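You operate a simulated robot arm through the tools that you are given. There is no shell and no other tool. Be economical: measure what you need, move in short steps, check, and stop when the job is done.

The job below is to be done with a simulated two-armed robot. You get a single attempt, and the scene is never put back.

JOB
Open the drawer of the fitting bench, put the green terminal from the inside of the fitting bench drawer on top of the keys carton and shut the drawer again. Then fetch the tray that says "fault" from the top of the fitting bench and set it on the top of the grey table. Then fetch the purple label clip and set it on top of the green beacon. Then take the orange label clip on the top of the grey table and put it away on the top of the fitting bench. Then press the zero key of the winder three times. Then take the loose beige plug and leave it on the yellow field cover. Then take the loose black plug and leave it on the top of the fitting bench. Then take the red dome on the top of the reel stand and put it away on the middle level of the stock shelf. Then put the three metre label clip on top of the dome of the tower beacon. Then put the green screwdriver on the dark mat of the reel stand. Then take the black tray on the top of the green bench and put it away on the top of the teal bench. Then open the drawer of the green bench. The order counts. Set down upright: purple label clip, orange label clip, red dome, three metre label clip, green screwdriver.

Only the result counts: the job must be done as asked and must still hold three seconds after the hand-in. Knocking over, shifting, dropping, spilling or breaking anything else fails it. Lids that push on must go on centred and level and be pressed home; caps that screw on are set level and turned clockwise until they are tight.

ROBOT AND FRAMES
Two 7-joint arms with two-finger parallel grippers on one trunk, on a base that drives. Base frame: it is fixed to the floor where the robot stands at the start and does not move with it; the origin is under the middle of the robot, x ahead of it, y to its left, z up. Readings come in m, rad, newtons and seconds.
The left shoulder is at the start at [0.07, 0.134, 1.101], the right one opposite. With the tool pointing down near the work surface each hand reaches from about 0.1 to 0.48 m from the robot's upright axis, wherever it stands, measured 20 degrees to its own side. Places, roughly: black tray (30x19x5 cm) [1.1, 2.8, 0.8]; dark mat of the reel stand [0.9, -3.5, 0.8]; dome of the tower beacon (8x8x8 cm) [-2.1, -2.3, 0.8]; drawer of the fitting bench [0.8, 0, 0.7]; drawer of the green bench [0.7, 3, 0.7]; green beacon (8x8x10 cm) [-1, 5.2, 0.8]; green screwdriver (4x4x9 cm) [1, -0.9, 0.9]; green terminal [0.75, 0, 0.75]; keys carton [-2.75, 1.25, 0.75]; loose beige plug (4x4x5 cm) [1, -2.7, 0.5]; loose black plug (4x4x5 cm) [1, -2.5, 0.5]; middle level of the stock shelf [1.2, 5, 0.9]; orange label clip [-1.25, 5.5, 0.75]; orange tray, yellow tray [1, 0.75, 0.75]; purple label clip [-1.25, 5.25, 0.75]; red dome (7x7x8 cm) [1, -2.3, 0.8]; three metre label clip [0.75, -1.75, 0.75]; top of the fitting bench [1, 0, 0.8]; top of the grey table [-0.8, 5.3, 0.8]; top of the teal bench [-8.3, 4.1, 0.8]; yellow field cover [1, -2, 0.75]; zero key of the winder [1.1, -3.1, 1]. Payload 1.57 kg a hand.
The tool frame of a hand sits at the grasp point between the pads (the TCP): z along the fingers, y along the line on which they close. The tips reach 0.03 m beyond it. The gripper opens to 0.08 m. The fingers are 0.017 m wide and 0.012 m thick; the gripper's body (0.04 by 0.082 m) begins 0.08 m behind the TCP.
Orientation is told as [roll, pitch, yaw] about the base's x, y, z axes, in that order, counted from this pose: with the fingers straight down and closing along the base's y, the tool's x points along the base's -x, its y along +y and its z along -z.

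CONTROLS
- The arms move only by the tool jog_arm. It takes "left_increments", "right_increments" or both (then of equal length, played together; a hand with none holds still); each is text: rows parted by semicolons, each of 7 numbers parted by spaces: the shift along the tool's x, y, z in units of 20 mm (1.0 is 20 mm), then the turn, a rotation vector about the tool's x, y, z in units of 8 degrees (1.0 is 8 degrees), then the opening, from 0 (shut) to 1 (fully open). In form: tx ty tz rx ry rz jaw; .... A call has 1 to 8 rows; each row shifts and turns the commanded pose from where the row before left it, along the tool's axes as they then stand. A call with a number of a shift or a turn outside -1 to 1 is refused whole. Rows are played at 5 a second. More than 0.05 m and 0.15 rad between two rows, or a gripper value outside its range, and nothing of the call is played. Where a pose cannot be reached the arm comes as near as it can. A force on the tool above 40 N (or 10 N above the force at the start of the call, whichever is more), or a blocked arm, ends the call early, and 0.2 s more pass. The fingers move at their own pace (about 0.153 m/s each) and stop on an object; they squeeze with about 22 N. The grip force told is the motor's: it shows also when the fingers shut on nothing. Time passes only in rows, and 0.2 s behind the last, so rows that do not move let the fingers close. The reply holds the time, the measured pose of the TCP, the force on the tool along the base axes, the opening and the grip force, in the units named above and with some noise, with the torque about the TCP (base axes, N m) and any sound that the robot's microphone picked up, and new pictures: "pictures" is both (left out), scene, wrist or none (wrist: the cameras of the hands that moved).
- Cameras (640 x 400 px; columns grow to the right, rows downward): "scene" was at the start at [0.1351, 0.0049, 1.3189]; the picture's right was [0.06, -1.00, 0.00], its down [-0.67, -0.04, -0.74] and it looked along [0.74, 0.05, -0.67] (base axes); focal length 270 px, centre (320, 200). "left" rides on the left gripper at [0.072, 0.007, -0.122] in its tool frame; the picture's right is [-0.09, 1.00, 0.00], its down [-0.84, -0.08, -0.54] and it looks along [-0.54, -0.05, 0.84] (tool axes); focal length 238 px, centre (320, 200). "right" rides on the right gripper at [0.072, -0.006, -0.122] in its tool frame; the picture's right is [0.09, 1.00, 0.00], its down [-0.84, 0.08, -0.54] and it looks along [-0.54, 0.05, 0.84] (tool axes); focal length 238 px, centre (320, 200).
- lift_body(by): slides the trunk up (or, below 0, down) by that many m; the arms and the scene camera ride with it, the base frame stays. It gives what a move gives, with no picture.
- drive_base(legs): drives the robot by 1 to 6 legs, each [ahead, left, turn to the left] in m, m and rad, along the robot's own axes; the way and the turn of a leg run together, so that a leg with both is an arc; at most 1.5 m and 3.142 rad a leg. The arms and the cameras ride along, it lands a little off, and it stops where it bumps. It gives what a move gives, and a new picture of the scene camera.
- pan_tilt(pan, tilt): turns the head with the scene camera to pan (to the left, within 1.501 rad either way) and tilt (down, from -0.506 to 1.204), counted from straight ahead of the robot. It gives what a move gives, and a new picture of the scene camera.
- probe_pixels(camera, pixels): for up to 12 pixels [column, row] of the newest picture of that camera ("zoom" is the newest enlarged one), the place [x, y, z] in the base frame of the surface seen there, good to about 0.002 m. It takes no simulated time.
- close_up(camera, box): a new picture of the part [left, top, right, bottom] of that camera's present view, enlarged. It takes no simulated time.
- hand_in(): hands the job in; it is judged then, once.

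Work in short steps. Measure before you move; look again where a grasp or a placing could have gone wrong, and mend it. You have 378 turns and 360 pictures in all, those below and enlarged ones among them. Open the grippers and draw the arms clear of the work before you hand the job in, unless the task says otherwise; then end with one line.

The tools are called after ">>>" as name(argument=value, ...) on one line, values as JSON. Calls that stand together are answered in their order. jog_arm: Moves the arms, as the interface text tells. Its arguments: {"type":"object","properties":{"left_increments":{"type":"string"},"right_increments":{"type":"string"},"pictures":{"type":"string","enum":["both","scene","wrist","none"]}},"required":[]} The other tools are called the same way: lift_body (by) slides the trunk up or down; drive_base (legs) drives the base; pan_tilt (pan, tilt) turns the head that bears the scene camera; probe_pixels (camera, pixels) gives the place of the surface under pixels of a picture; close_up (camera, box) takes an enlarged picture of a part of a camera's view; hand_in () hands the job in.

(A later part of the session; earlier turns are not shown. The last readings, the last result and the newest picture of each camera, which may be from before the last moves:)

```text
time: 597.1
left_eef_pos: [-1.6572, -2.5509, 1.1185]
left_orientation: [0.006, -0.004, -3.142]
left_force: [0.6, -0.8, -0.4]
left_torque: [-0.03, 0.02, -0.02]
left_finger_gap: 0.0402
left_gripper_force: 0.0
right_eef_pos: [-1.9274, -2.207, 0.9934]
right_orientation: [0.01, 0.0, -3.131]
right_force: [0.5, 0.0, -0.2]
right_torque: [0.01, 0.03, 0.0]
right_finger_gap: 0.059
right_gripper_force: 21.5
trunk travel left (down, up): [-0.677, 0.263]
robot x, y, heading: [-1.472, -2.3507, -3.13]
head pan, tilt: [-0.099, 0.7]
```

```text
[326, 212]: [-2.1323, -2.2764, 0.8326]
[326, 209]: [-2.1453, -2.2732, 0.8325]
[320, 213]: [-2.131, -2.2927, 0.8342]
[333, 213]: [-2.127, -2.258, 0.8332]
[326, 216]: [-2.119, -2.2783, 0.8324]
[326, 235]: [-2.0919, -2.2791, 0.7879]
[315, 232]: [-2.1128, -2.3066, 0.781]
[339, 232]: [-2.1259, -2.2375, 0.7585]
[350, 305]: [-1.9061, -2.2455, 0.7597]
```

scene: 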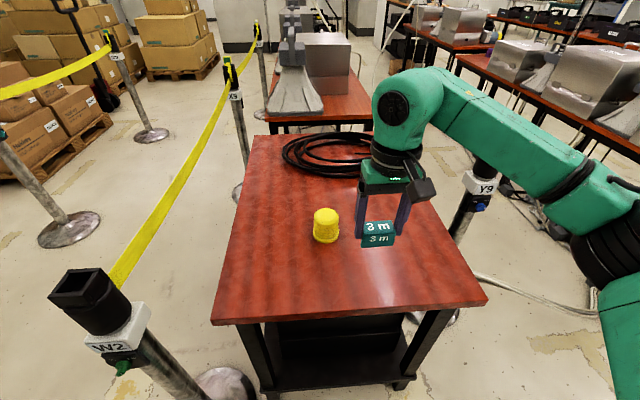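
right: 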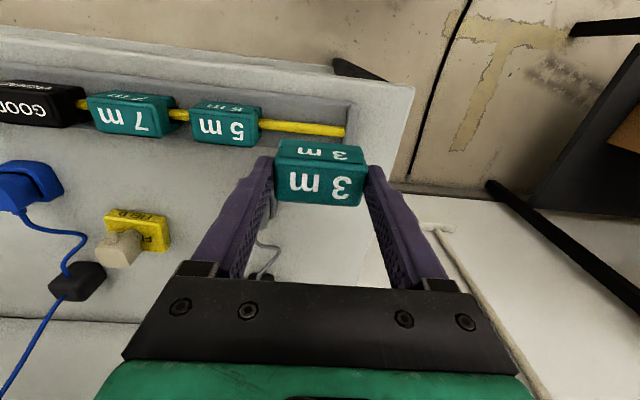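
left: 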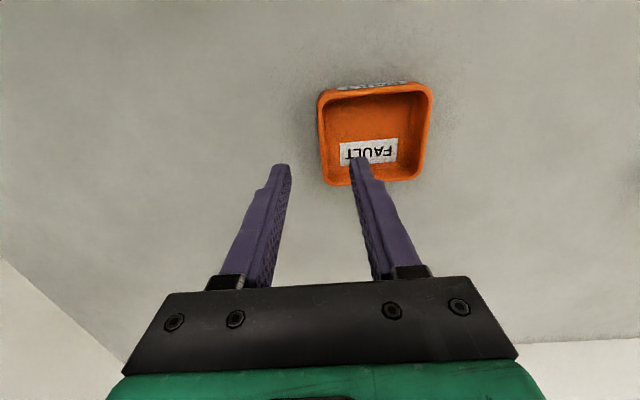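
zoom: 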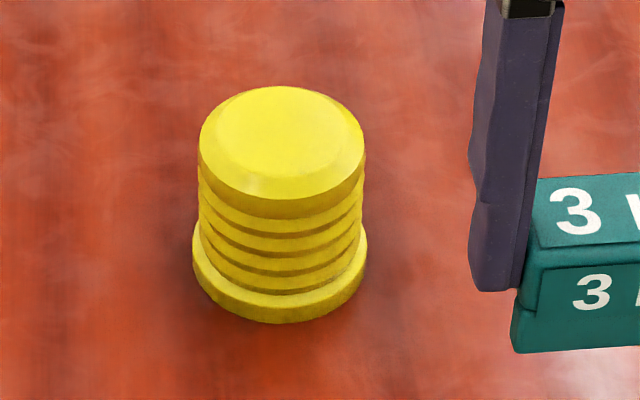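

Dome top centre ≈(-2.123,-2.277), z 0.833. Drive 0.13 m in, then jog over it.

>>> drive_base(legs=[[0.13, 0, -0.012]])

>>> jog_arm(right_increments="-0.82 0.88 0 0 0 0 0;-0.82 0.88 0 0 0 0 0;-0.82 0.88 0 0 0 0 0;-0.82 0.86 0 0 0 0 0;0 0 1 0 0 0 0;0 0 1 0 0 0 0;0 0 0 0 0 0 0", pictures="wrist")

```text
time: 598.4
left_eef_pos: [-1.7838, -2.5499, 1.1203]
left_orientation: [0.007, -0.004, 3.131]
left_force: [0.3, -0.1, 0.4]
left_torque: [0.04, 0.0, -0.01]
left_finger_gap: 0.0402
left_gripper_force: 0.1
right_eef_pos: [-2.051, -2.203, 0.9935]
right_orientation: [0.01, -0.003, 3.141]
right_force: [0.1, -1.0, -0.7]
right_torque: [0.0, 0.03, 0.01]
right_finger_gap: 0.0589
right_gripper_force: 22.0
trunk travel left (down, up): [-0.677, 0.263]
robot x, y, heading: [-1.6015, -2.35, 3.14]
head pan, tilt: [-0.099, 0.7]
```

scene: 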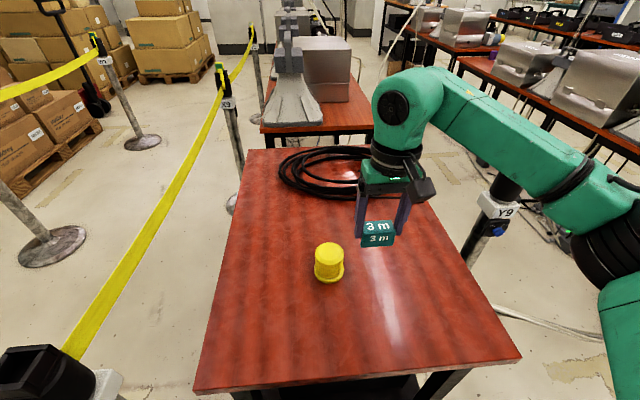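

```text
time: 600.0
left_eef_pos: [-1.7854, -2.5481, 1.1192]
left_orientation: [0.008, -0.002, 3.131]
left_force: [-0.2, -0.7, -0.5]
left_torque: [0.0, 0.02, -0.01]
left_finger_gap: 0.0402
left_gripper_force: 0.1
right_eef_pos: [-2.1176, -2.2733, 0.9538]
right_orientation: [0.011, -0.002, 3.141]
right_force: [-1.0, 0.3, -0.2]
right_torque: [-0.04, 0.0, -0.01]
right_finger_gap: 0.0591
right_gripper_force: 21.8
trunk travel left (down, up): [-0.677, 0.263]
robot x, y, heading: [-1.6011, -2.3469, 3.139]
head pan, tilt: [-0.099, 0.7]
```

right: 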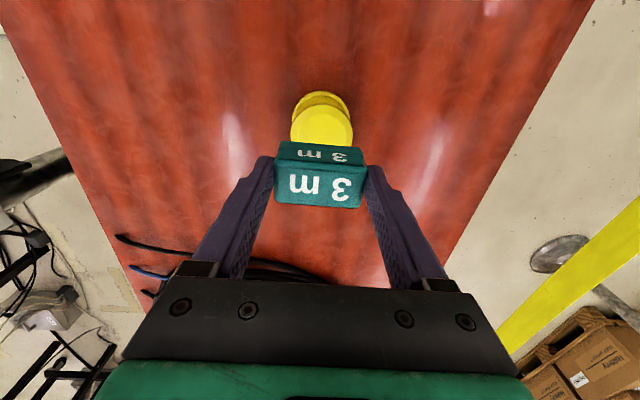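

>>> jog_arm(right_increments="-0.27 0.18 1 0 0 0 0;0 0 1 0 0 0 0;0 0 0.8 0 0 0 0;0 0 0 0 0 0 0", pictures="none")

>>> close_up(camera="scene", box=[270, 200, 398, 300])

```text
time: 601.0
left_eef_pos: [-1.7849, -2.5489, 1.1192]
left_orientation: [0.007, -0.002, 3.132]
left_force: [-0.3, 0.5, -0.5]
left_torque: [0.0, 0.0, -0.01]
left_finger_gap: 0.0401
left_gripper_force: 0.0
right_eef_pos: [-2.1221, -2.2783, 0.8968]
right_orientation: [0.008, 0.0, 3.141]
right_force: [-0.9, -0.4, -0.3]
right_torque: [0.01, -0.02, 0.0]
right_finger_gap: 0.059
right_gripper_force: 21.9
trunk travel left (down, up): [-0.677, 0.263]
robot x, y, heading: [-1.5953, -2.348, 3.139]
head pan, tilt: [-0.099, 0.7]
```

```text
4.00 times, centred on (334, 250) of scene
```

zoom: 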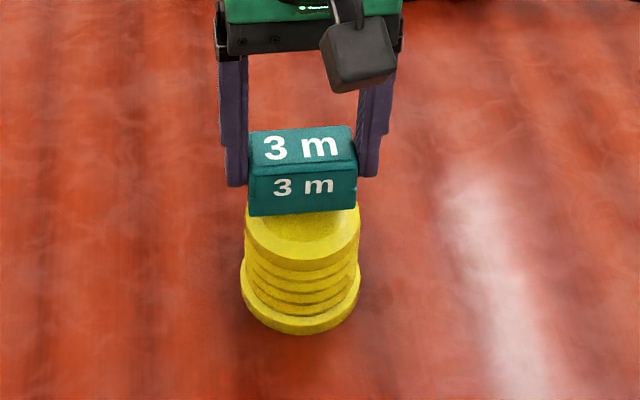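

Centred. Lower toward contact at ≈0.883.

>>> jog_arm(right_increments="0 0 0.4 0 0 0 0;0 0 0.15 0 0 0 0;0 0 0.06 0 0 0 0;0 0 0 0 0 0 0", pictures="none")

>>> jog_arm(right_increments="0 0 0.06 0 0 0 0;0 0 0 0 0 0 0", pictures="none")

```text
time: 602.0
left_eef_pos: [-1.7863, -2.5479, 1.1193]
left_orientation: [0.008, -0.003, 3.133]
left_force: [-0.5, -0.5, 0.0]
left_torque: [0.0, 0.0, 0.01]
left_finger_gap: 0.0399
left_gripper_force: 0.0
right_eef_pos: [-2.1209, -2.2781, 0.8858]
right_orientation: [0.011, 0.0, 3.142]
right_force: [0.1, 0.2, 0.1]
right_torque: [-0.01, 0.0, 0.02]
right_finger_gap: 0.0588
right_gripper_force: 22.9
trunk travel left (down, up): [-0.677, 0.263]
robot x, y, heading: [-1.5998, -2.3497, 3.137]
head pan, tilt: [-0.099, 0.7]
```

```text
time: 602.6
left_eef_pos: [-1.7857, -2.5481, 1.1194]
left_orientation: [0.008, -0.002, 3.131]
left_force: [0.1, -0.4, -1.4]
left_torque: [0.0, 0.01, -0.01]
left_finger_gap: 0.0399
left_gripper_force: 0.1
right_eef_pos: [-2.1213, -2.2775, 0.884]
right_orientation: [0.01, -0.001, 3.141]
right_force: [0.8, -0.8, 1.0]
right_torque: [0.01, 0.05, -0.01]
right_finger_gap: 0.059
right_gripper_force: 21.7
trunk travel left (down, up): [-0.677, 0.263]
robot x, y, heading: [-1.5966, -2.3497, 3.141]
head pan, tilt: [-0.099, 0.7]
```

>>> jog_arm(right_increments="0 0 0.06 0 0 0 0;0 0 0.05 0 0 0 0;0 0 0 0 0 0 0", pictures="none")

```text
time: 603.4
left_eef_pos: [-1.785, -2.5492, 1.1194]
left_orientation: [0.008, -0.004, 3.133]
left_force: [-0.8, 0.2, -0.5]
left_torque: [0.01, 0.02, 0.0]
left_finger_gap: 0.0399
left_gripper_force: 0.0
right_eef_pos: [-2.1212, -2.2779, 0.8832]
right_orientation: [0.01, -0.004, 3.14]
right_force: [-2.5, 0.9, 6.7]
right_torque: [0.22, 0.13, 0.05]
right_finger_gap: 0.0591
right_gripper_force: 21.7
trunk travel left (down, up): [-0.677, 0.263]
robot x, y, heading: [-1.6004, -2.3464, 3.137]
head pan, tilt: [-0.099, 0.7]
```

Contact 6.7 N. Open and rise, then check.

>>> jog_arm(right_increments="0 0 0 0 0 0 0.85;0 0 0 0 0 0 0.9;0 0 0 0 0 0 0.9;0 0 -1 0 0 0 0.9;0 0 -1 0 0 0 0.9;0 0 -1 0 0 0 0.9;0 0 -1 0 0 0 0.9;0 0 -1 0 0 0 0.9", pictures="none")

>>> close_up(camera="scene", box=[270, 200, 398, 300])

```text
time: 605.2
left_eef_pos: [-1.7843, -2.5482, 1.1188]
left_orientation: [0.008, -0.003, 3.132]
left_force: [0.3, 0.4, -0.3]
left_torque: [0.03, 0.01, -0.03]
left_finger_gap: 0.0401
left_gripper_force: 0.0
right_eef_pos: [-2.1217, -2.2752, 0.985]
right_orientation: [0.012, 0.001, 3.142]
right_force: [0.1, -0.5, 0.2]
right_torque: [-0.03, 0.0, -0.04]
right_finger_gap: 0.072
right_gripper_force: 0.0
trunk travel left (down, up): [-0.677, 0.263]
robot x, y, heading: [-1.5999, -2.3481, 3.136]
head pan, tilt: [-0.099, 0.7]
```

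```text
4.00 times, centred on (334, 250) of scene
```

zoom: 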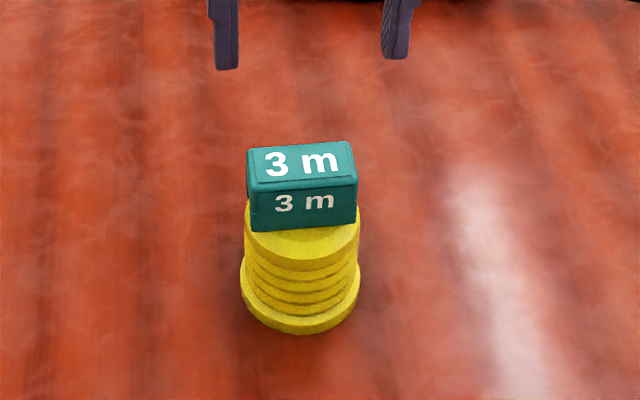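

The clip rests on the dome. Retract, leave by the same route, and head toward the fitting bench's right end for the green screwdriver.

>>> jog_arm(right_increments="1 -0.8 0 0 0 0 1;1 -0.8 0 0 0 0 1;1 -0.8 0 0 0 0 1;1 -0.8 0 0 0 0 1;1 0 0 0 0 0 1;1 0 0 0 0 0 1", pictures="none")

>>> drive_base(legs=[[-0.12, 0, 0], [0, -0.75, 0], [-0.9, 0, 0], [0, 0, -2.04]])

>>> pan_tilt(pan=-0.4, tilt=0.45)

```text
time: 606.6
left_eef_pos: [-1.7839, -2.5492, 1.1197]
left_orientation: [0.008, -0.004, 3.131]
left_force: [-0.2, -0.2, 0.2]
left_torque: [-0.01, -0.04, 0.01]
left_finger_gap: 0.0401
left_gripper_force: 0.1
right_eef_pos: [-2.003, -2.2123, 0.9828]
right_orientation: [0.012, -0.003, 3.143]
right_force: [0.2, 0.7, -0.6]
right_torque: [-0.02, 0.03, 0.01]
right_finger_gap: 0.08
right_gripper_force: 0.1
trunk travel left (down, up): [-0.677, 0.263]
robot x, y, heading: [-1.599, -2.3472, 3.137]
head pan, tilt: [-0.099, 0.7]
```

```text
time: 620.8
left_eef_pos: [-0.6772, -1.3154, 1.1188]
left_orientation: [0.007, -0.003, 1.196]
left_force: [0.2, 0.5, -0.3]
left_torque: [-0.05, 0.0, 0.02]
left_finger_gap: 0.0397
left_gripper_force: 0.1
right_eef_pos: [-0.2852, -1.2291, 0.9842]
right_orientation: [0.008, 0.0, 1.208]
right_force: [0.0, 0.0, 0.3]
right_torque: [0.05, 0.0, -0.02]
right_finger_gap: 0.0801
right_gripper_force: 0.0
trunk travel left (down, up): [-0.677, 0.263]
robot x, y, heading: [-0.5548, -1.5623, 1.205]
head pan, tilt: [-0.099, 0.7]
```

scene: 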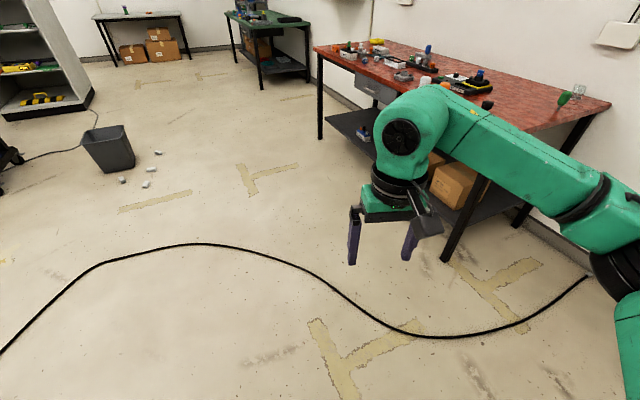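

```text
time: 621.6
left_eef_pos: [-0.6771, -1.3148, 1.1197]
left_orientation: [0.007, -0.003, 1.198]
left_force: [0.0, 0.1, 0.0]
left_torque: [-0.01, -0.01, 0.02]
left_finger_gap: 0.0401
left_gripper_force: 0.0
right_eef_pos: [-0.2848, -1.2308, 0.9835]
right_orientation: [0.011, 0.0, 1.208]
right_force: [0.2, 0.1, 0.1]
right_torque: [-0.06, 0.01, -0.02]
right_finger_gap: 0.08
right_gripper_force: 0.0
trunk travel left (down, up): [-0.677, 0.263]
robot x, y, heading: [-0.5522, -1.5627, 1.211]
head pan, tilt: [-0.4, 0.45]
```

scene: 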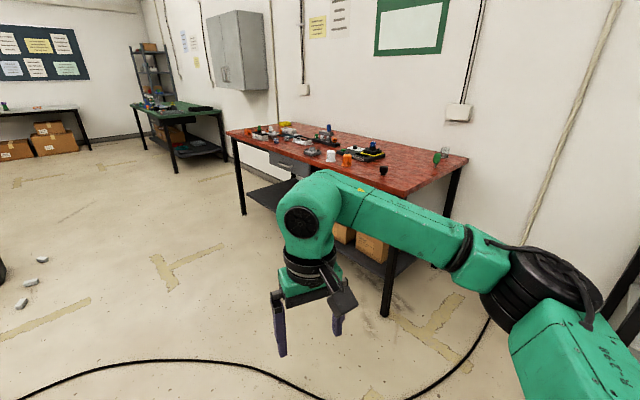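

Drive diagonally toward (0.52,-1.28), between bench end and reel stand.

>>> drive_base(legs=[[0.64, -0.9, -0.1]])

>>> pan_tilt(pan=0.0, tilt=0.6)

```text
time: 627.2
left_eef_pos: [0.4315, -1.0734, 1.1193]
left_orientation: [0.008, -0.005, 1.097]
left_force: [1.0, -0.7, 0.0]
left_torque: [-0.01, 0.04, 0.03]
left_finger_gap: 0.0398
left_gripper_force: 0.2
right_eef_pos: [0.8308, -1.0274, 0.9825]
right_orientation: [0.011, -0.001, 1.111]
right_force: [0.1, 0.5, 0.3]
right_torque: [0.02, -0.04, 0.0]
right_finger_gap: 0.0799
right_gripper_force: 0.1
trunk travel left (down, up): [-0.677, 0.263]
robot x, y, heading: [0.5299, -1.3279, 1.105]
head pan, tilt: [-0.4, 0.45]
```

scene: 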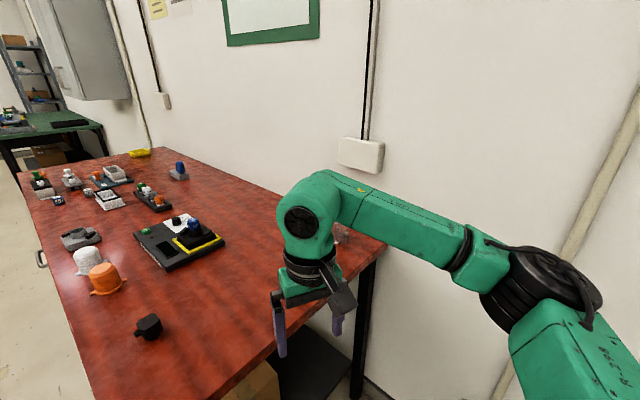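

```text
time: 628.1
left_eef_pos: [0.4321, -1.0732, 1.1208]
left_orientation: [0.008, -0.003, 1.096]
left_force: [0.5, 0.4, -0.9]
left_torque: [-0.03, 0.0, 0.01]
left_finger_gap: 0.0402
left_gripper_force: 0.1
right_eef_pos: [0.8317, -1.0271, 0.9829]
right_orientation: [0.01, 0.001, 1.109]
right_force: [-0.6, -0.8, -0.1]
right_torque: [-0.01, 0.02, 0.0]
right_finger_gap: 0.08
right_gripper_force: 0.0
trunk travel left (down, up): [-0.677, 0.263]
robot x, y, heading: [0.5289, -1.3297, 1.106]
head pan, tilt: [0.0, 0.6]
```

scene: 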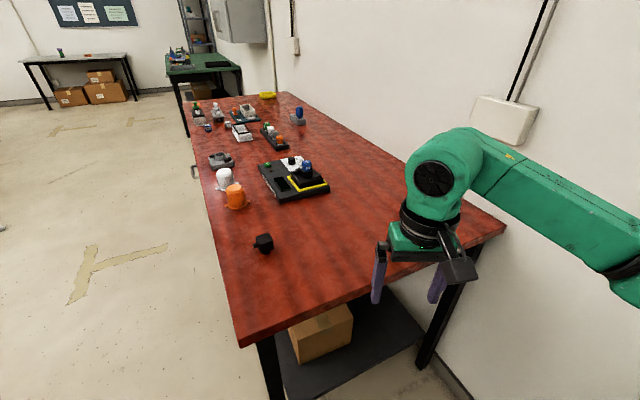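

The arm hides the screwdriver; look through the right wrist camera.

>>> close_up(camera="right", box=[0, 0, 640, 400])

```text
1.00 times, centred on (320, 200) of right (not enlarged: the box is as wide or as high as the picture)
```

zoom: 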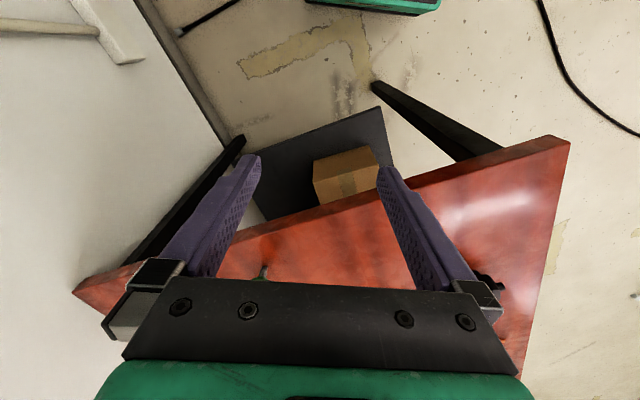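

Turn right 0.5 rad so the head and the left arm can address the screwdriver.

>>> drive_base(legs=[[0, 0, -0.5]])

>>> pan_tilt(pan=0.15, tilt=0.6)

```text
time: 630.0
left_eef_pos: [0.5717, -1.0591, 1.12]
left_orientation: [0.006, -0.005, 0.582]
left_force: [-0.3, 1.4, 0.1]
left_torque: [0.01, -0.03, -0.02]
left_finger_gap: 0.04
left_gripper_force: 0.1
right_eef_pos: [0.9389, -1.2151, 0.9825]
right_orientation: [0.01, 0.0, 0.593]
right_force: [0.5, -0.1, 0.0]
right_torque: [0.03, -0.01, -0.01]
right_finger_gap: 0.0801
right_gripper_force: 0.0
trunk travel left (down, up): [-0.677, 0.263]
robot x, y, heading: [0.5291, -1.3294, 0.59]
head pan, tilt: [0.0, 0.6]
```

scene: 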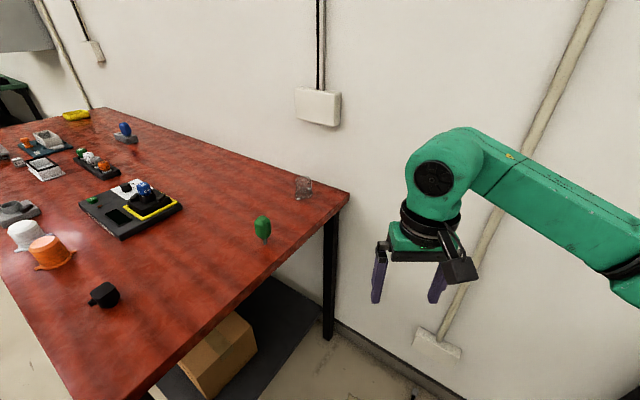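

```text
time: 630.7
left_eef_pos: [0.5719, -1.058, 1.119]
left_orientation: [0.007, -0.004, 0.582]
left_force: [-0.3, -0.5, 0.8]
left_torque: [0.02, 0.0, 0.0]
left_finger_gap: 0.04
left_gripper_force: 0.0
right_eef_pos: [0.9404, -1.2158, 0.9824]
right_orientation: [0.011, 0.001, 0.591]
right_force: [0.5, -0.1, 0.2]
right_torque: [0.02, 0.0, 0.01]
right_finger_gap: 0.0801
right_gripper_force: 0.1
trunk travel left (down, up): [-0.677, 0.263]
robot x, y, heading: [0.5279, -1.3294, 0.591]
head pan, tilt: [0.15, 0.6]
```

scene: 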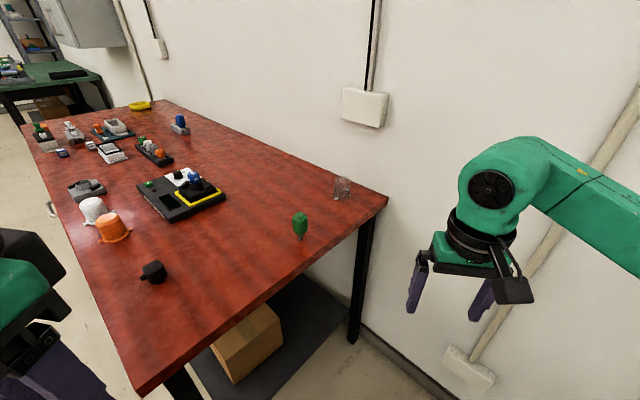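

>>> close_up(camera="scene", box=[268, 195, 348, 255])

>>> probe_pixels(camera="scene", pixels=[[300, 213], [300, 218], [295, 222], [306, 222], [300, 228], [300, 236], [301, 240], [342, 185]])

```text
6.67 times, centred on (308, 225) of scene
```

zoom: 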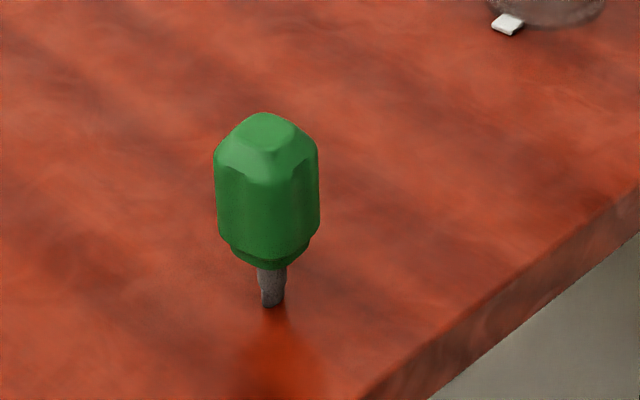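

```text
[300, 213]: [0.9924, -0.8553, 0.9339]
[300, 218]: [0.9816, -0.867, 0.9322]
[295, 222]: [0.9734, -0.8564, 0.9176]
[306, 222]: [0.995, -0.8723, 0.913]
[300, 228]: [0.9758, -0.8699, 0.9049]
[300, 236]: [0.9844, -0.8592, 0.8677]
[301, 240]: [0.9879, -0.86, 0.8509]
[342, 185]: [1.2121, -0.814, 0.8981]
```

The screwdriver stands on its tip at ≈(0.988,-0.858), handle z 0.868–0.934, Ø≈0.036. Retract the right hand, move closer, and reach with the left hand.

>>> jog_arm(right_increments="1 -0.6 0 0 0 0 0.5;1 -0.6 0 0 0 0 0.5;1 -0.6 0 0 0 0 0.5;1 -0.6 0 0 0 0 0.5;1 -0.6 0 0 0 0 0.5;1 -0.6 0 0 0 0 0.5", pictures="none")

>>> drive_base(legs=[[0.185, 0.038, 0]])

>>> jog_arm(left_increments="-1 -0.5 0.5 0 0 0 0.9;-1 -0.5 0.5 0 0 0 0.9;-1 -0.5 0.5 0 0 0 0.9;-1 -0.5 0.5 0 0 0 0.9;-1 -0.5 0.5 0 0 0 0.9;-1 -0.5 0.5 0 0 0 0.9;-1 -0.3 0 0 0 0 0.9;0 0 0 0 0 0 0.9", pictures="wrist")

```text
time: 632.1
left_eef_pos: [0.5722, -1.0606, 1.118]
left_orientation: [0.008, -0.005, 0.581]
left_force: [-0.2, 0.0, -0.1]
left_torque: [0.0, -0.02, 0.03]
left_finger_gap: 0.0397
left_gripper_force: 0.1
right_eef_pos: [0.8783, -1.3427, 0.9825]
right_orientation: [0.011, -0.001, 0.592]
right_force: [0.5, -0.7, 0.8]
right_torque: [0.0, -0.01, 0.02]
right_finger_gap: 0.0401
right_gripper_force: 0.1
trunk travel left (down, up): [-0.677, 0.263]
robot x, y, heading: [0.5294, -1.3299, 0.591]
head pan, tilt: [0.15, 0.6]
```

```text
time: 633.6
left_eef_pos: [0.7027, -0.9282, 1.1196]
left_orientation: [0.006, -0.003, 0.576]
left_force: [0.5, 0.2, 0.6]
left_torque: [0.02, -0.02, 0.01]
left_finger_gap: 0.04
left_gripper_force: 0.0
right_eef_pos: [1.0093, -1.2128, 0.9814]
right_orientation: [0.012, -0.002, 0.585]
right_force: [0.1, 0.2, 0.3]
right_torque: [-0.03, 0.02, 0.02]
right_finger_gap: 0.04
right_gripper_force: 0.0
trunk travel left (down, up): [-0.677, 0.263]
robot x, y, heading: [0.6598, -1.1968, 0.585]
head pan, tilt: [0.15, 0.6]
```

scene: 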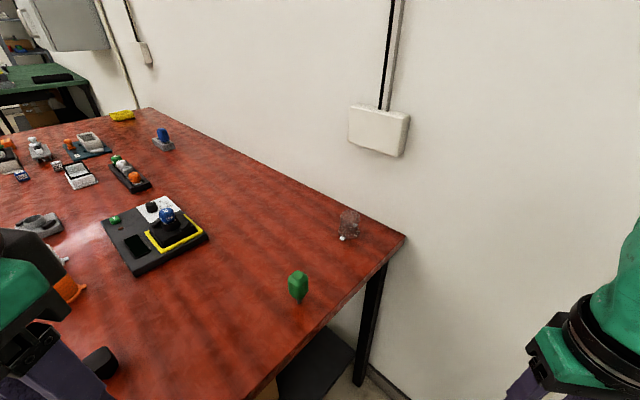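

```text
time: 635.4
left_eef_pos: [0.8564, -0.9048, 1.059]
left_orientation: [0.007, -0.003, 0.576]
left_force: [0.0, -0.6, 0.0]
left_torque: [0.0, -0.01, 0.04]
left_finger_gap: 0.0721
left_gripper_force: 0.1
right_eef_pos: [1.0094, -1.2122, 0.9807]
right_orientation: [0.01, -0.002, 0.585]
right_force: [-0.1, -0.7, -0.1]
right_torque: [0.01, 0.02, 0.0]
right_finger_gap: 0.0397
right_gripper_force: 0.1
trunk travel left (down, up): [-0.677, 0.263]
robot x, y, heading: [0.6605, -1.1991, 0.583]
head pan, tilt: [0.15, 0.6]
```

left: 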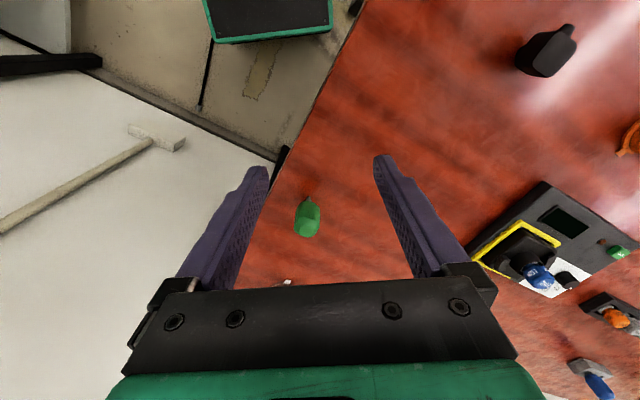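

Move 0.136 ahead and 0.032 right to be above the screwdriver.

>>> jog_arm(left_increments="-0.97 -0.23 0 0 0 0 0.9;-0.97 -0.23 0 0 0 0 0.9;-0.97 -0.23 0 0 0 0 0.9;-0.97 -0.23 0 0 0 0 0.9;-0.97 -0.23 0 0 0 0 0.9;-0.97 -0.23 0 0 0 0 0.9;-0.97 -0.24 0 0 0 0 0.9;0 0 1 0 0 0 0.9", pictures="both")

```text
time: 637.2
left_eef_pos: [0.9892, -0.8581, 1.0417]
left_orientation: [0.004, -0.003, 0.576]
left_force: [0.2, -0.3, -0.5]
left_torque: [-0.01, -0.01, -0.01]
left_finger_gap: 0.0718
left_gripper_force: 0.1
right_eef_pos: [1.009, -1.212, 0.9812]
right_orientation: [0.009, 0.0, 0.586]
right_force: [0.2, 0.3, 0.7]
right_torque: [-0.02, 0.0, -0.02]
right_finger_gap: 0.0402
right_gripper_force: 0.0
trunk travel left (down, up): [-0.677, 0.263]
robot x, y, heading: [0.6594, -1.1978, 0.584]
head pan, tilt: [0.15, 0.6]
```

scene: 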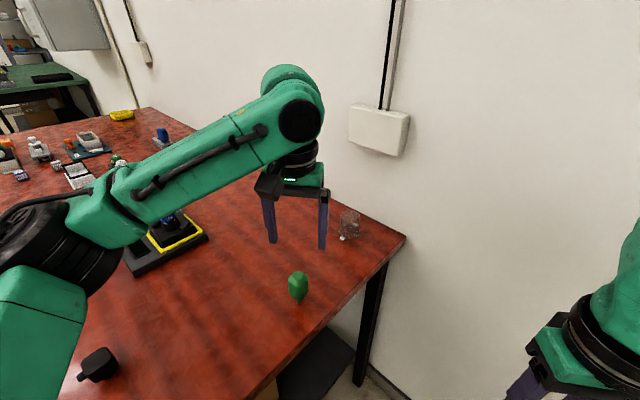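
left: 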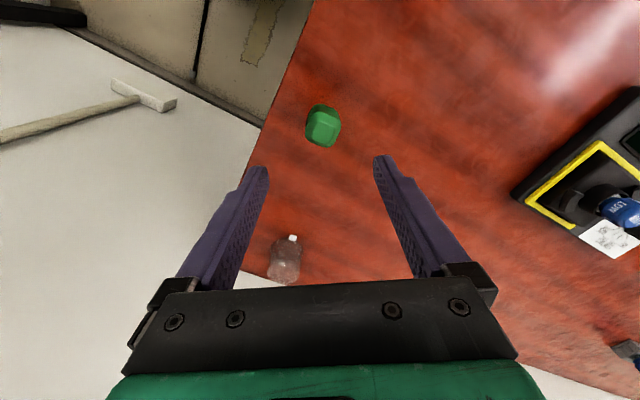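

>>> probe_pixels(camera="left", pixels=[[323, 128], [310, 125], [338, 128], [323, 142], [323, 108]])

```text
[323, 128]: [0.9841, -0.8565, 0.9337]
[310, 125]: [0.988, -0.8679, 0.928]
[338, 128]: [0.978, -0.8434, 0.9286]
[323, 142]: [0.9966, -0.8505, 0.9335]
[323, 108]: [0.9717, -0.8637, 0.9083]
```

Descend 7.2 units with a 3 mm correction.

>>> jog_arm(left_increments="0.15 0.15 1 0 0 0 0.9;0 0 1 0 0 0 0.9;0 0 1 0 0 0 0.9;0 0 1 0 0 0 0.9;0 0 1 0 0 0 0.9;0 0 1 0 0 0 0.9;0 0 1 0 0 0 0.9;0 0 0.2 0 0 0 0.9", pictures="wrist")

```text
time: 639.0
left_eef_pos: [0.9837, -0.8582, 0.8959]
left_orientation: [0.007, -0.002, 0.576]
left_force: [-0.1, -0.4, 0.6]
left_torque: [0.0, 0.0, -0.03]
left_finger_gap: 0.0721
left_gripper_force: 0.1
right_eef_pos: [1.0101, -1.2119, 0.9814]
right_orientation: [0.008, 0.001, 0.587]
right_force: [-0.4, 0.5, 0.1]
right_torque: [-0.01, 0.04, -0.02]
right_finger_gap: 0.0398
right_gripper_force: 0.0
trunk travel left (down, up): [-0.677, 0.263]
robot x, y, heading: [0.658, -1.1989, 0.588]
head pan, tilt: [0.15, 0.6]
```

left: 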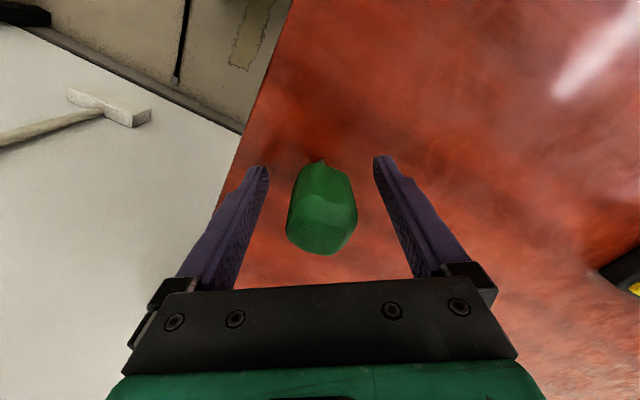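

Close and lift.

>>> jog_arm(left_increments="0 0 0 0 0 0 0;0 0 0 0 0 0 0;0 0 0 0 0 0 0;0 0 -0.5 0 0 0 0;0 0 -1 0 0 0 0;0 0 -1 0 0 0 0;0 0 -1 0 0 0 0;0 0 -1 0 0 0 0", pictures="wrist")

```text
time: 640.8
left_eef_pos: [0.9838, -0.8588, 0.9878]
left_orientation: [0.006, -0.003, 0.576]
left_force: [0.0, 0.1, 0.0]
left_torque: [0.02, 0.02, 0.0]
left_finger_gap: 0.0334
left_gripper_force: 22.4
right_eef_pos: [1.0111, -1.2127, 0.9815]
right_orientation: [0.01, -0.002, 0.587]
right_force: [0.2, -0.9, -0.7]
right_torque: [0.02, -0.01, 0.0]
right_finger_gap: 0.04
right_gripper_force: 0.1
trunk travel left (down, up): [-0.677, 0.263]
robot x, y, heading: [0.6619, -1.1981, 0.58]
head pan, tilt: [0.15, 0.6]
```

left: 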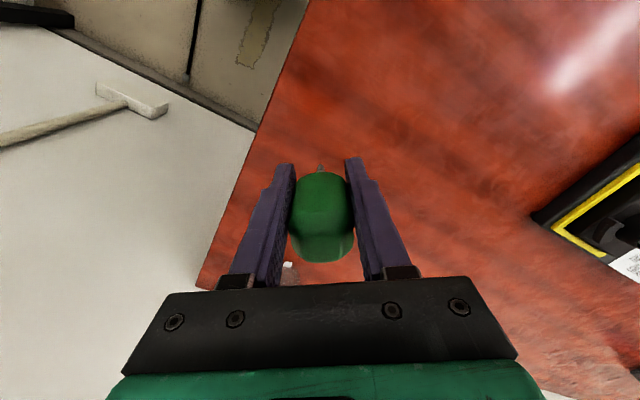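

Held. Retract, back out, face +x and go south to the dark mat.

>>> jog_arm(left_increments="1 0.3 -1 0 0 0 0;1 0.3 -1 0 0 0 0;1 0.3 0 0 0 0 0;1 0.3 0 0 0 0 0;1 0.3 0 0 0 0 0;1 0.3 0 0 0 0 0;1 0.3 0 0 0 0 0", pictures="none")

>>> drive_base(legs=[[-0.65, 0, 0], [0, 0, -0.58], [0, -1.0, 0], [0, -1.02, 0]])

>>> pan_tilt(pan=0.0, tilt=0.6)

```text
time: 642.4
left_eef_pos: [0.8411, -0.8993, 1.0259]
left_orientation: [0.008, -0.004, 0.575]
left_force: [0.2, -0.6, 0.0]
left_torque: [0.02, 0.01, 0.0]
left_finger_gap: 0.0335
left_gripper_force: 22.5
right_eef_pos: [1.0092, -1.2114, 0.9819]
right_orientation: [0.009, -0.001, 0.586]
right_force: [0.5, -0.2, -0.6]
right_torque: [-0.01, -0.02, 0.02]
right_finger_gap: 0.0401
right_gripper_force: 0.1
trunk travel left (down, up): [-0.677, 0.263]
robot x, y, heading: [0.6575, -1.1984, 0.584]
head pan, tilt: [0.15, 0.6]
```

```text
time: 657.3
left_eef_pos: [0.4466, -3.4355, 1.0259]
left_orientation: [0.006, -0.004, -0.01]
left_force: [0.1, 0.3, -0.2]
left_torque: [0.0, -0.02, 0.0]
left_finger_gap: 0.0338
left_gripper_force: 21.9
right_eef_pos: [0.4133, -3.7888, 0.9823]
right_orientation: [0.009, 0.001, 0.002]
right_force: [-0.1, 0.2, 0.8]
right_torque: [0.0, -0.02, 0.02]
right_finger_gap: 0.0399
right_gripper_force: 0.0
trunk travel left (down, up): [-0.677, 0.263]
robot x, y, heading: [0.1262, -3.5824, -0.003]
head pan, tilt: [0.15, 0.6]
```

scene: 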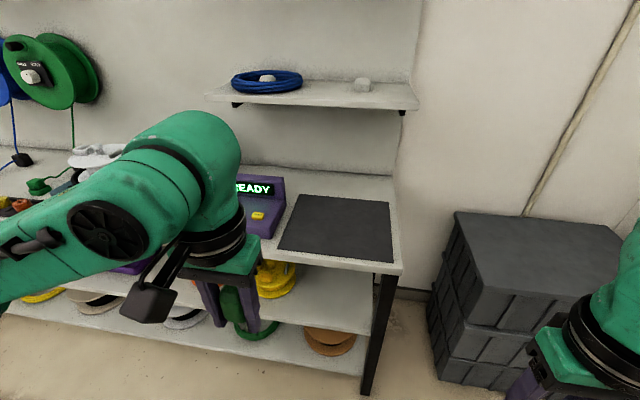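

```text
time: 658.0
left_eef_pos: [0.4481, -3.4355, 1.0253]
left_orientation: [0.008, -0.002, -0.009]
left_force: [0.3, -0.5, -0.4]
left_torque: [-0.02, 0.01, -0.04]
left_finger_gap: 0.0338
left_gripper_force: 21.8
right_eef_pos: [0.4127, -3.7889, 0.981]
right_orientation: [0.011, 0.001, 0.0]
right_force: [-0.2, -0.1, 0.9]
right_torque: [0.01, 0.0, 0.0]
right_finger_gap: 0.04
right_gripper_force: 0.0
trunk travel left (down, up): [-0.677, 0.263]
robot x, y, heading: [0.127, -3.5816, -0.001]
head pan, tilt: [0.0, 0.6]
```

scene: 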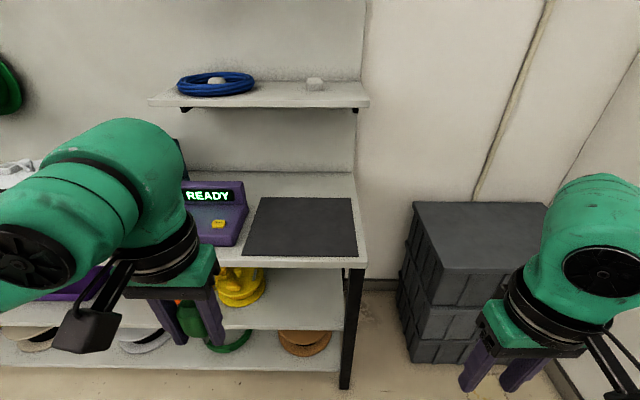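

>>> probe_pixels(camera="scene", pixels=[[258, 198], [352, 198], [245, 252], [356, 254], [303, 225], [415, 210], [440, 270], [540, 215], [150, 105], [366, 104], [470, 235], [635, 150]])

```text
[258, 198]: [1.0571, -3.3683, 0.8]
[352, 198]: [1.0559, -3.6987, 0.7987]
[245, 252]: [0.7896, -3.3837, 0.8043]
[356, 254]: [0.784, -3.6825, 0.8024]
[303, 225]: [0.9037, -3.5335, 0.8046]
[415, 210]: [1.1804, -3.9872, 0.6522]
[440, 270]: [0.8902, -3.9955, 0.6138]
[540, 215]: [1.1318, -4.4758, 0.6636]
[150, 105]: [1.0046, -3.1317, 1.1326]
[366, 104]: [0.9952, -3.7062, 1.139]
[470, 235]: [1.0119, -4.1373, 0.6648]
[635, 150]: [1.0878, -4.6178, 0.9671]
```

Mat spans x 0.79–1.05, y -3.37…-3.69, z 0.8045. Drive in, then place near (0.85,-3.52).

>>> drive_base(legs=[[0.3, -0.06, 0]])

>>> jog_arm(left_increments="-1 -0.25 0 0 0 0 0;-1 -0.25 0 0 0 0 0;-1 -0.25 0 0 0 0 0;-1 -0.25 0 0 0 0 0;-1 -0.25 0 0 0 0 0;0 0 1 0 0 0 0;0 0 1 0 0 0 0;0 0 1 0 0 0 0", pictures="scene")

```text
time: 660.1
left_eef_pos: [0.7455, -3.4909, 1.0262]
left_orientation: [0.008, -0.004, 0.0]
left_force: [0.2, 1.1, -0.7]
left_torque: [0.01, 0.05, -0.03]
left_finger_gap: 0.0337
left_gripper_force: 21.8
right_eef_pos: [0.713, -3.8443, 0.9812]
right_orientation: [0.01, -0.001, 0.014]
right_force: [0.9, -0.5, 0.1]
right_torque: [0.0, 0.0, 0.0]
right_finger_gap: 0.0399
right_gripper_force: 0.1
trunk travel left (down, up): [-0.677, 0.263]
robot x, y, heading: [0.4282, -3.6426, 0.013]
head pan, tilt: [0.0, 0.6]
```

scene: 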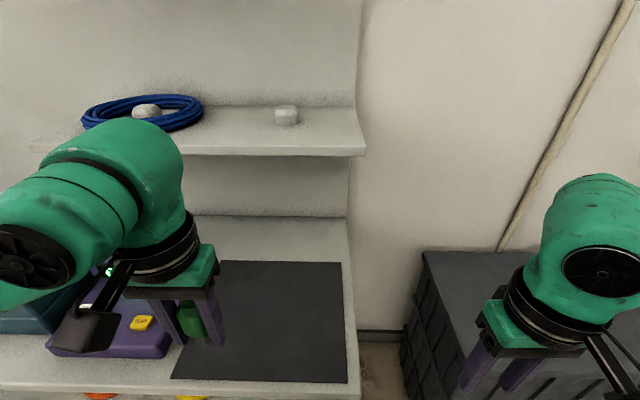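

```text
time: 661.9
left_eef_pos: [0.8449, -3.5155, 0.9659]
left_orientation: [0.008, -0.002, 0.002]
left_force: [-0.4, -0.5, -1.3]
left_torque: [-0.03, 0.0, 0.0]
left_finger_gap: 0.034
left_gripper_force: 21.6
right_eef_pos: [0.7138, -3.8454, 0.9826]
right_orientation: [0.011, 0.001, 0.013]
right_force: [-0.1, 0.0, -0.5]
right_torque: [-0.01, 0.01, 0.0]
right_finger_gap: 0.04
right_gripper_force: 0.2
trunk travel left (down, up): [-0.677, 0.263]
robot x, y, heading: [0.4258, -3.6411, 0.009]
head pan, tilt: [0.0, 0.6]
```

scene: 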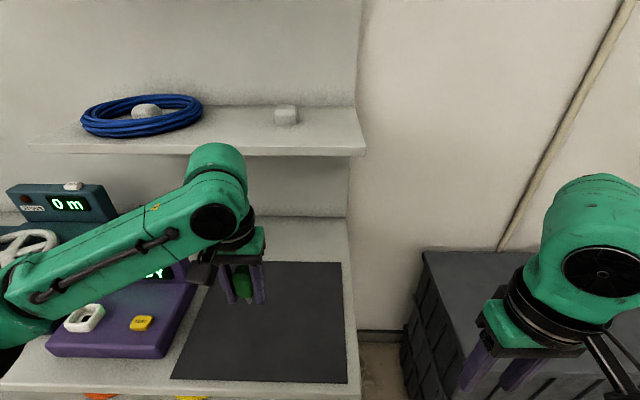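

Lower most of the way and zoom to check uprightness.

>>> jog_arm(left_increments="0 0 1 0 0 0 0;0 0 1 0 0 0 0;0 0 1 0 0 0 0;0 0 1 0 0 0 0;0 0 1 0 0 0 0;0 0 0.3 0 0 0 0;0 0 0 0 0 0 0", pictures="wrist")

>>> close_up(camera="scene", box=[190, 230, 318, 330])

```text
time: 663.5
left_eef_pos: [0.8442, -3.5153, 0.8608]
left_orientation: [0.008, -0.004, 0.0]
left_force: [-0.1, -1.0, -0.8]
left_torque: [0.03, 0.01, 0.0]
left_finger_gap: 0.0336
left_gripper_force: 22.1
right_eef_pos: [0.7145, -3.8441, 0.9822]
right_orientation: [0.011, 0.001, 0.014]
right_force: [-0.1, -0.1, -0.3]
right_torque: [0.02, 0.0, 0.01]
right_finger_gap: 0.04
right_gripper_force: 0.1
trunk travel left (down, up): [-0.677, 0.263]
robot x, y, heading: [0.4266, -3.6428, 0.006]
head pan, tilt: [0.0, 0.6]
```

left: 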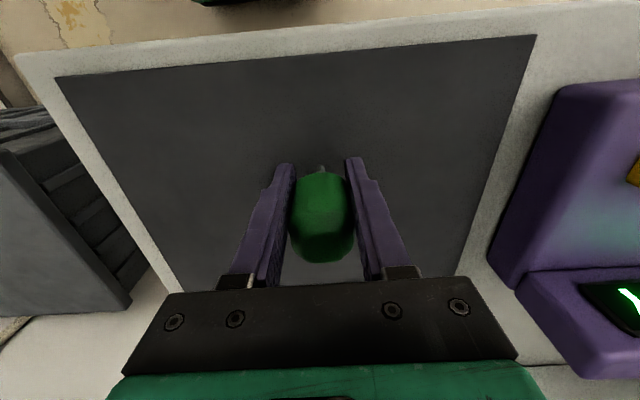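

```text
4.00 times, centred on (254, 280) of scene
```

zoom: 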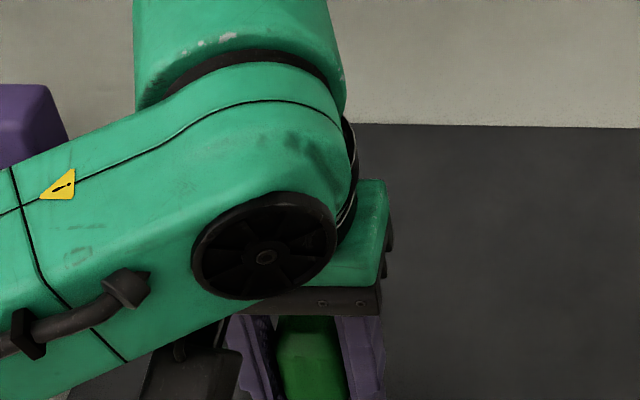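

Lower the last ~9 mm in fine steps.

>>> jog_arm(left_increments="0 0 0.25 0 0 0 0;0 0 0.1 0 0 0 0;0 0 0.05 0 0 0 0;0 0 0 0 0 0 0", pictures="none")

>>> jog_arm(left_increments="0 0 0.05 0 0 0 0;0 0 0 0 0 0 0", pictures="none")

```text
time: 664.5
left_eef_pos: [0.845, -3.514, 0.8512]
left_orientation: [0.007, -0.002, 0.0]
left_force: [-0.4, 0.1, -0.6]
left_torque: [0.01, -0.02, -0.03]
left_finger_gap: 0.0335
left_gripper_force: 22.0
right_eef_pos: [0.714, -3.8441, 0.9811]
right_orientation: [0.011, 0.0, 0.012]
right_force: [-0.7, 0.5, 0.1]
right_torque: [0.0, 0.0, -0.02]
right_finger_gap: 0.0402
right_gripper_force: 0.0
trunk travel left (down, up): [-0.677, 0.263]
robot x, y, heading: [0.4266, -3.6383, 0.011]
head pan, tilt: [0.0, 0.6]
```

```text
time: 665.1
left_eef_pos: [0.8445, -3.5141, 0.8515]
left_orientation: [0.008, -0.004, 0.0]
left_force: [0.3, -0.1, -0.8]
left_torque: [-0.02, -0.01, 0.02]
left_finger_gap: 0.0335
left_gripper_force: 22.3
right_eef_pos: [0.7144, -3.8436, 0.982]
right_orientation: [0.01, 0.0, 0.012]
right_force: [-0.7, 0.4, 0.2]
right_torque: [0.03, 0.0, -0.01]
right_finger_gap: 0.0401
right_gripper_force: 0.1
trunk travel left (down, up): [-0.677, 0.263]
robot x, y, heading: [0.4241, -3.646, 0.007]
head pan, tilt: [0.0, 0.6]
```

>>> jog_arm(left_increments="0 0 0.06 0 0 0 0;0 0 0 0 0 0 0", pictures="none")

>>> jog_arm(left_increments="0 0 0.04 0 0 0 0;0 0 0 0 0 0 0", pictures="none")

```text
time: 665.7
left_eef_pos: [0.8449, -3.5144, 0.8494]
left_orientation: [0.007, -0.003, -0.001]
left_force: [0.1, 0.5, -1.0]
left_torque: [0.03, -0.02, 0.01]
left_finger_gap: 0.0333
left_gripper_force: 21.8
right_eef_pos: [0.7139, -3.8444, 0.9824]
right_orientation: [0.011, 0.0, 0.012]
right_force: [-0.5, 0.2, -0.2]
right_torque: [0.02, -0.01, 0.04]
right_finger_gap: 0.0399
right_gripper_force: 0.1
trunk travel left (down, up): [-0.677, 0.263]
robot x, y, heading: [0.4307, -3.6418, 0.013]
head pan, tilt: [0.0, 0.6]
```

```text
time: 666.3
left_eef_pos: [0.8437, -3.5146, 0.8494]
left_orientation: [0.007, -0.003, -0.002]
left_force: [0.1, 0.6, -0.1]
left_torque: [0.02, -0.01, 0.0]
left_finger_gap: 0.0335
left_gripper_force: 21.7
right_eef_pos: [0.7133, -3.8442, 0.9833]
right_orientation: [0.01, 0.001, 0.012]
right_force: [0.0, 0.4, 0.4]
right_torque: [0.01, -0.05, -0.01]
right_finger_gap: 0.0399
right_gripper_force: 0.2
trunk travel left (down, up): [-0.677, 0.263]
robot x, y, heading: [0.4309, -3.6393, 0.009]
head pan, tilt: [0.0, 0.6]
```

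>>> jog_arm(left_increments="0 0 0.05 0 0 0 0;0 0 0 0 0 0 0", pictures="none")

>>> jog_arm(left_increments="0 0 0.05 0 0 0 0;0 0 0 0 0 0 0", pictures="none")

```text
time: 666.9
left_eef_pos: [0.8454, -3.5146, 0.8487]
left_orientation: [0.008, -0.008, 0.002]
left_force: [1.3, 0.9, 9.3]
left_torque: [0.07, -0.16, 0.03]
left_finger_gap: 0.0336
left_gripper_force: 21.8
right_eef_pos: [0.7131, -3.8442, 0.9828]
right_orientation: [0.01, -0.002, 0.012]
right_force: [0.3, -0.3, 0.1]
right_torque: [-0.03, -0.02, 0.03]
right_finger_gap: 0.0399
right_gripper_force: 0.1
trunk travel left (down, up): [-0.677, 0.263]
robot x, y, heading: [0.4242, -3.6445, 0.009]
head pan, tilt: [0.0, 0.6]
```

```text
time: 667.5
left_eef_pos: [0.8435, -3.5145, 0.8487]
left_orientation: [0.007, -0.008, -0.001]
left_force: [4.0, 1.0, 15.7]
left_torque: [0.01, -0.31, 0.02]
left_finger_gap: 0.0338
left_gripper_force: 22.3
right_eef_pos: [0.7141, -3.8448, 0.9828]
right_orientation: [0.011, -0.002, 0.011]
right_force: [-0.1, -0.3, 0.2]
right_torque: [-0.03, 0.03, 0.02]
right_finger_gap: 0.04
right_gripper_force: 0.1
trunk travel left (down, up): [-0.677, 0.263]
robot x, y, heading: [0.4249, -3.6418, 0.011]
head pan, tilt: [0.0, 0.6]
```

Contact; relieve to a light touch, then open gradually.

>>> jog_arm(left_increments="0 0 -0.07 0 0 0 0;0 0 0 0 0 0 0;0 0 0 0 0 0 0.43;0 0 0 0 0 0 0.47;0 0 0 0 0 0 0.55;0 0 0 0 0 0 0.7;0 0 0 0 0 0 0.85;0 0 0 0 0 0 0.9", pictures="wrist")

```text
time: 669.3
left_eef_pos: [0.8452, -3.5152, 0.85]
left_orientation: [0.007, -0.004, -0.002]
left_force: [0.2, 0.0, 0.6]
left_torque: [0.02, -0.04, 0.0]
left_finger_gap: 0.072
left_gripper_force: 0.0
right_eef_pos: [0.7144, -3.8447, 0.9818]
right_orientation: [0.009, 0.0, 0.013]
right_force: [0.1, -0.1, 1.1]
right_torque: [0.0, 0.02, 0.02]
right_finger_gap: 0.0402
right_gripper_force: 0.1
trunk travel left (down, up): [-0.677, 0.263]
robot x, y, heading: [0.4254, -3.6443, 0.007]
head pan, tilt: [0.0, 0.6]
```

left: 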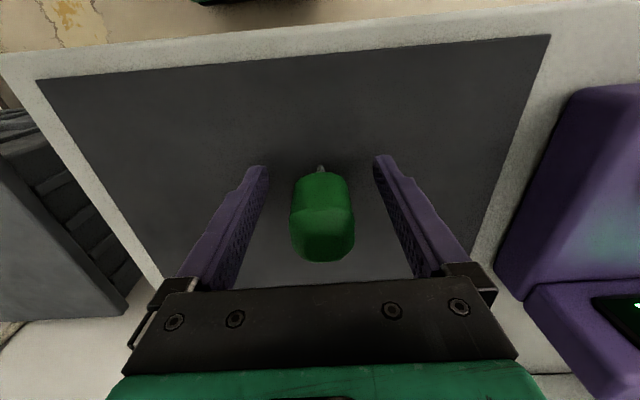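

It stands upright. Rise straight up and recheck.

>>> jog_arm(left_increments="0 0 -1 0 0 0 0.9;0 0 -1 0 0 0 0.9;0 0 -1 0 0 0 0.9;0 0 -1 0 0 0 0.9;0 0 -1 0 0 0 0.9;0 0 -1 0 0 0 0.9;0 0 -1 0 0 0 0.9;0 0 -1 0 0 0 0.9", pictures="wrist")

```text
time: 671.1
left_eef_pos: [0.8442, -3.5163, 1.01]
left_orientation: [0.006, -0.001, -0.001]
left_force: [0.1, 0.1, 0.0]
left_torque: [0.03, 0.01, 0.0]
left_finger_gap: 0.072
left_gripper_force: 0.0
right_eef_pos: [0.7145, -3.8446, 0.9821]
right_orientation: [0.012, 0.0, 0.011]
right_force: [-0.2, 1.1, -0.3]
right_torque: [-0.03, -0.01, 0.02]
right_finger_gap: 0.04
right_gripper_force: 0.1
trunk travel left (down, up): [-0.677, 0.263]
robot x, y, heading: [0.4269, -3.6442, 0.013]
head pan, tilt: [0.0, 0.6]
```

left: 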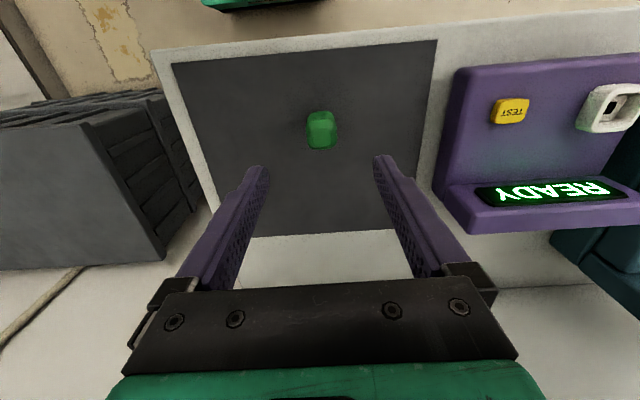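

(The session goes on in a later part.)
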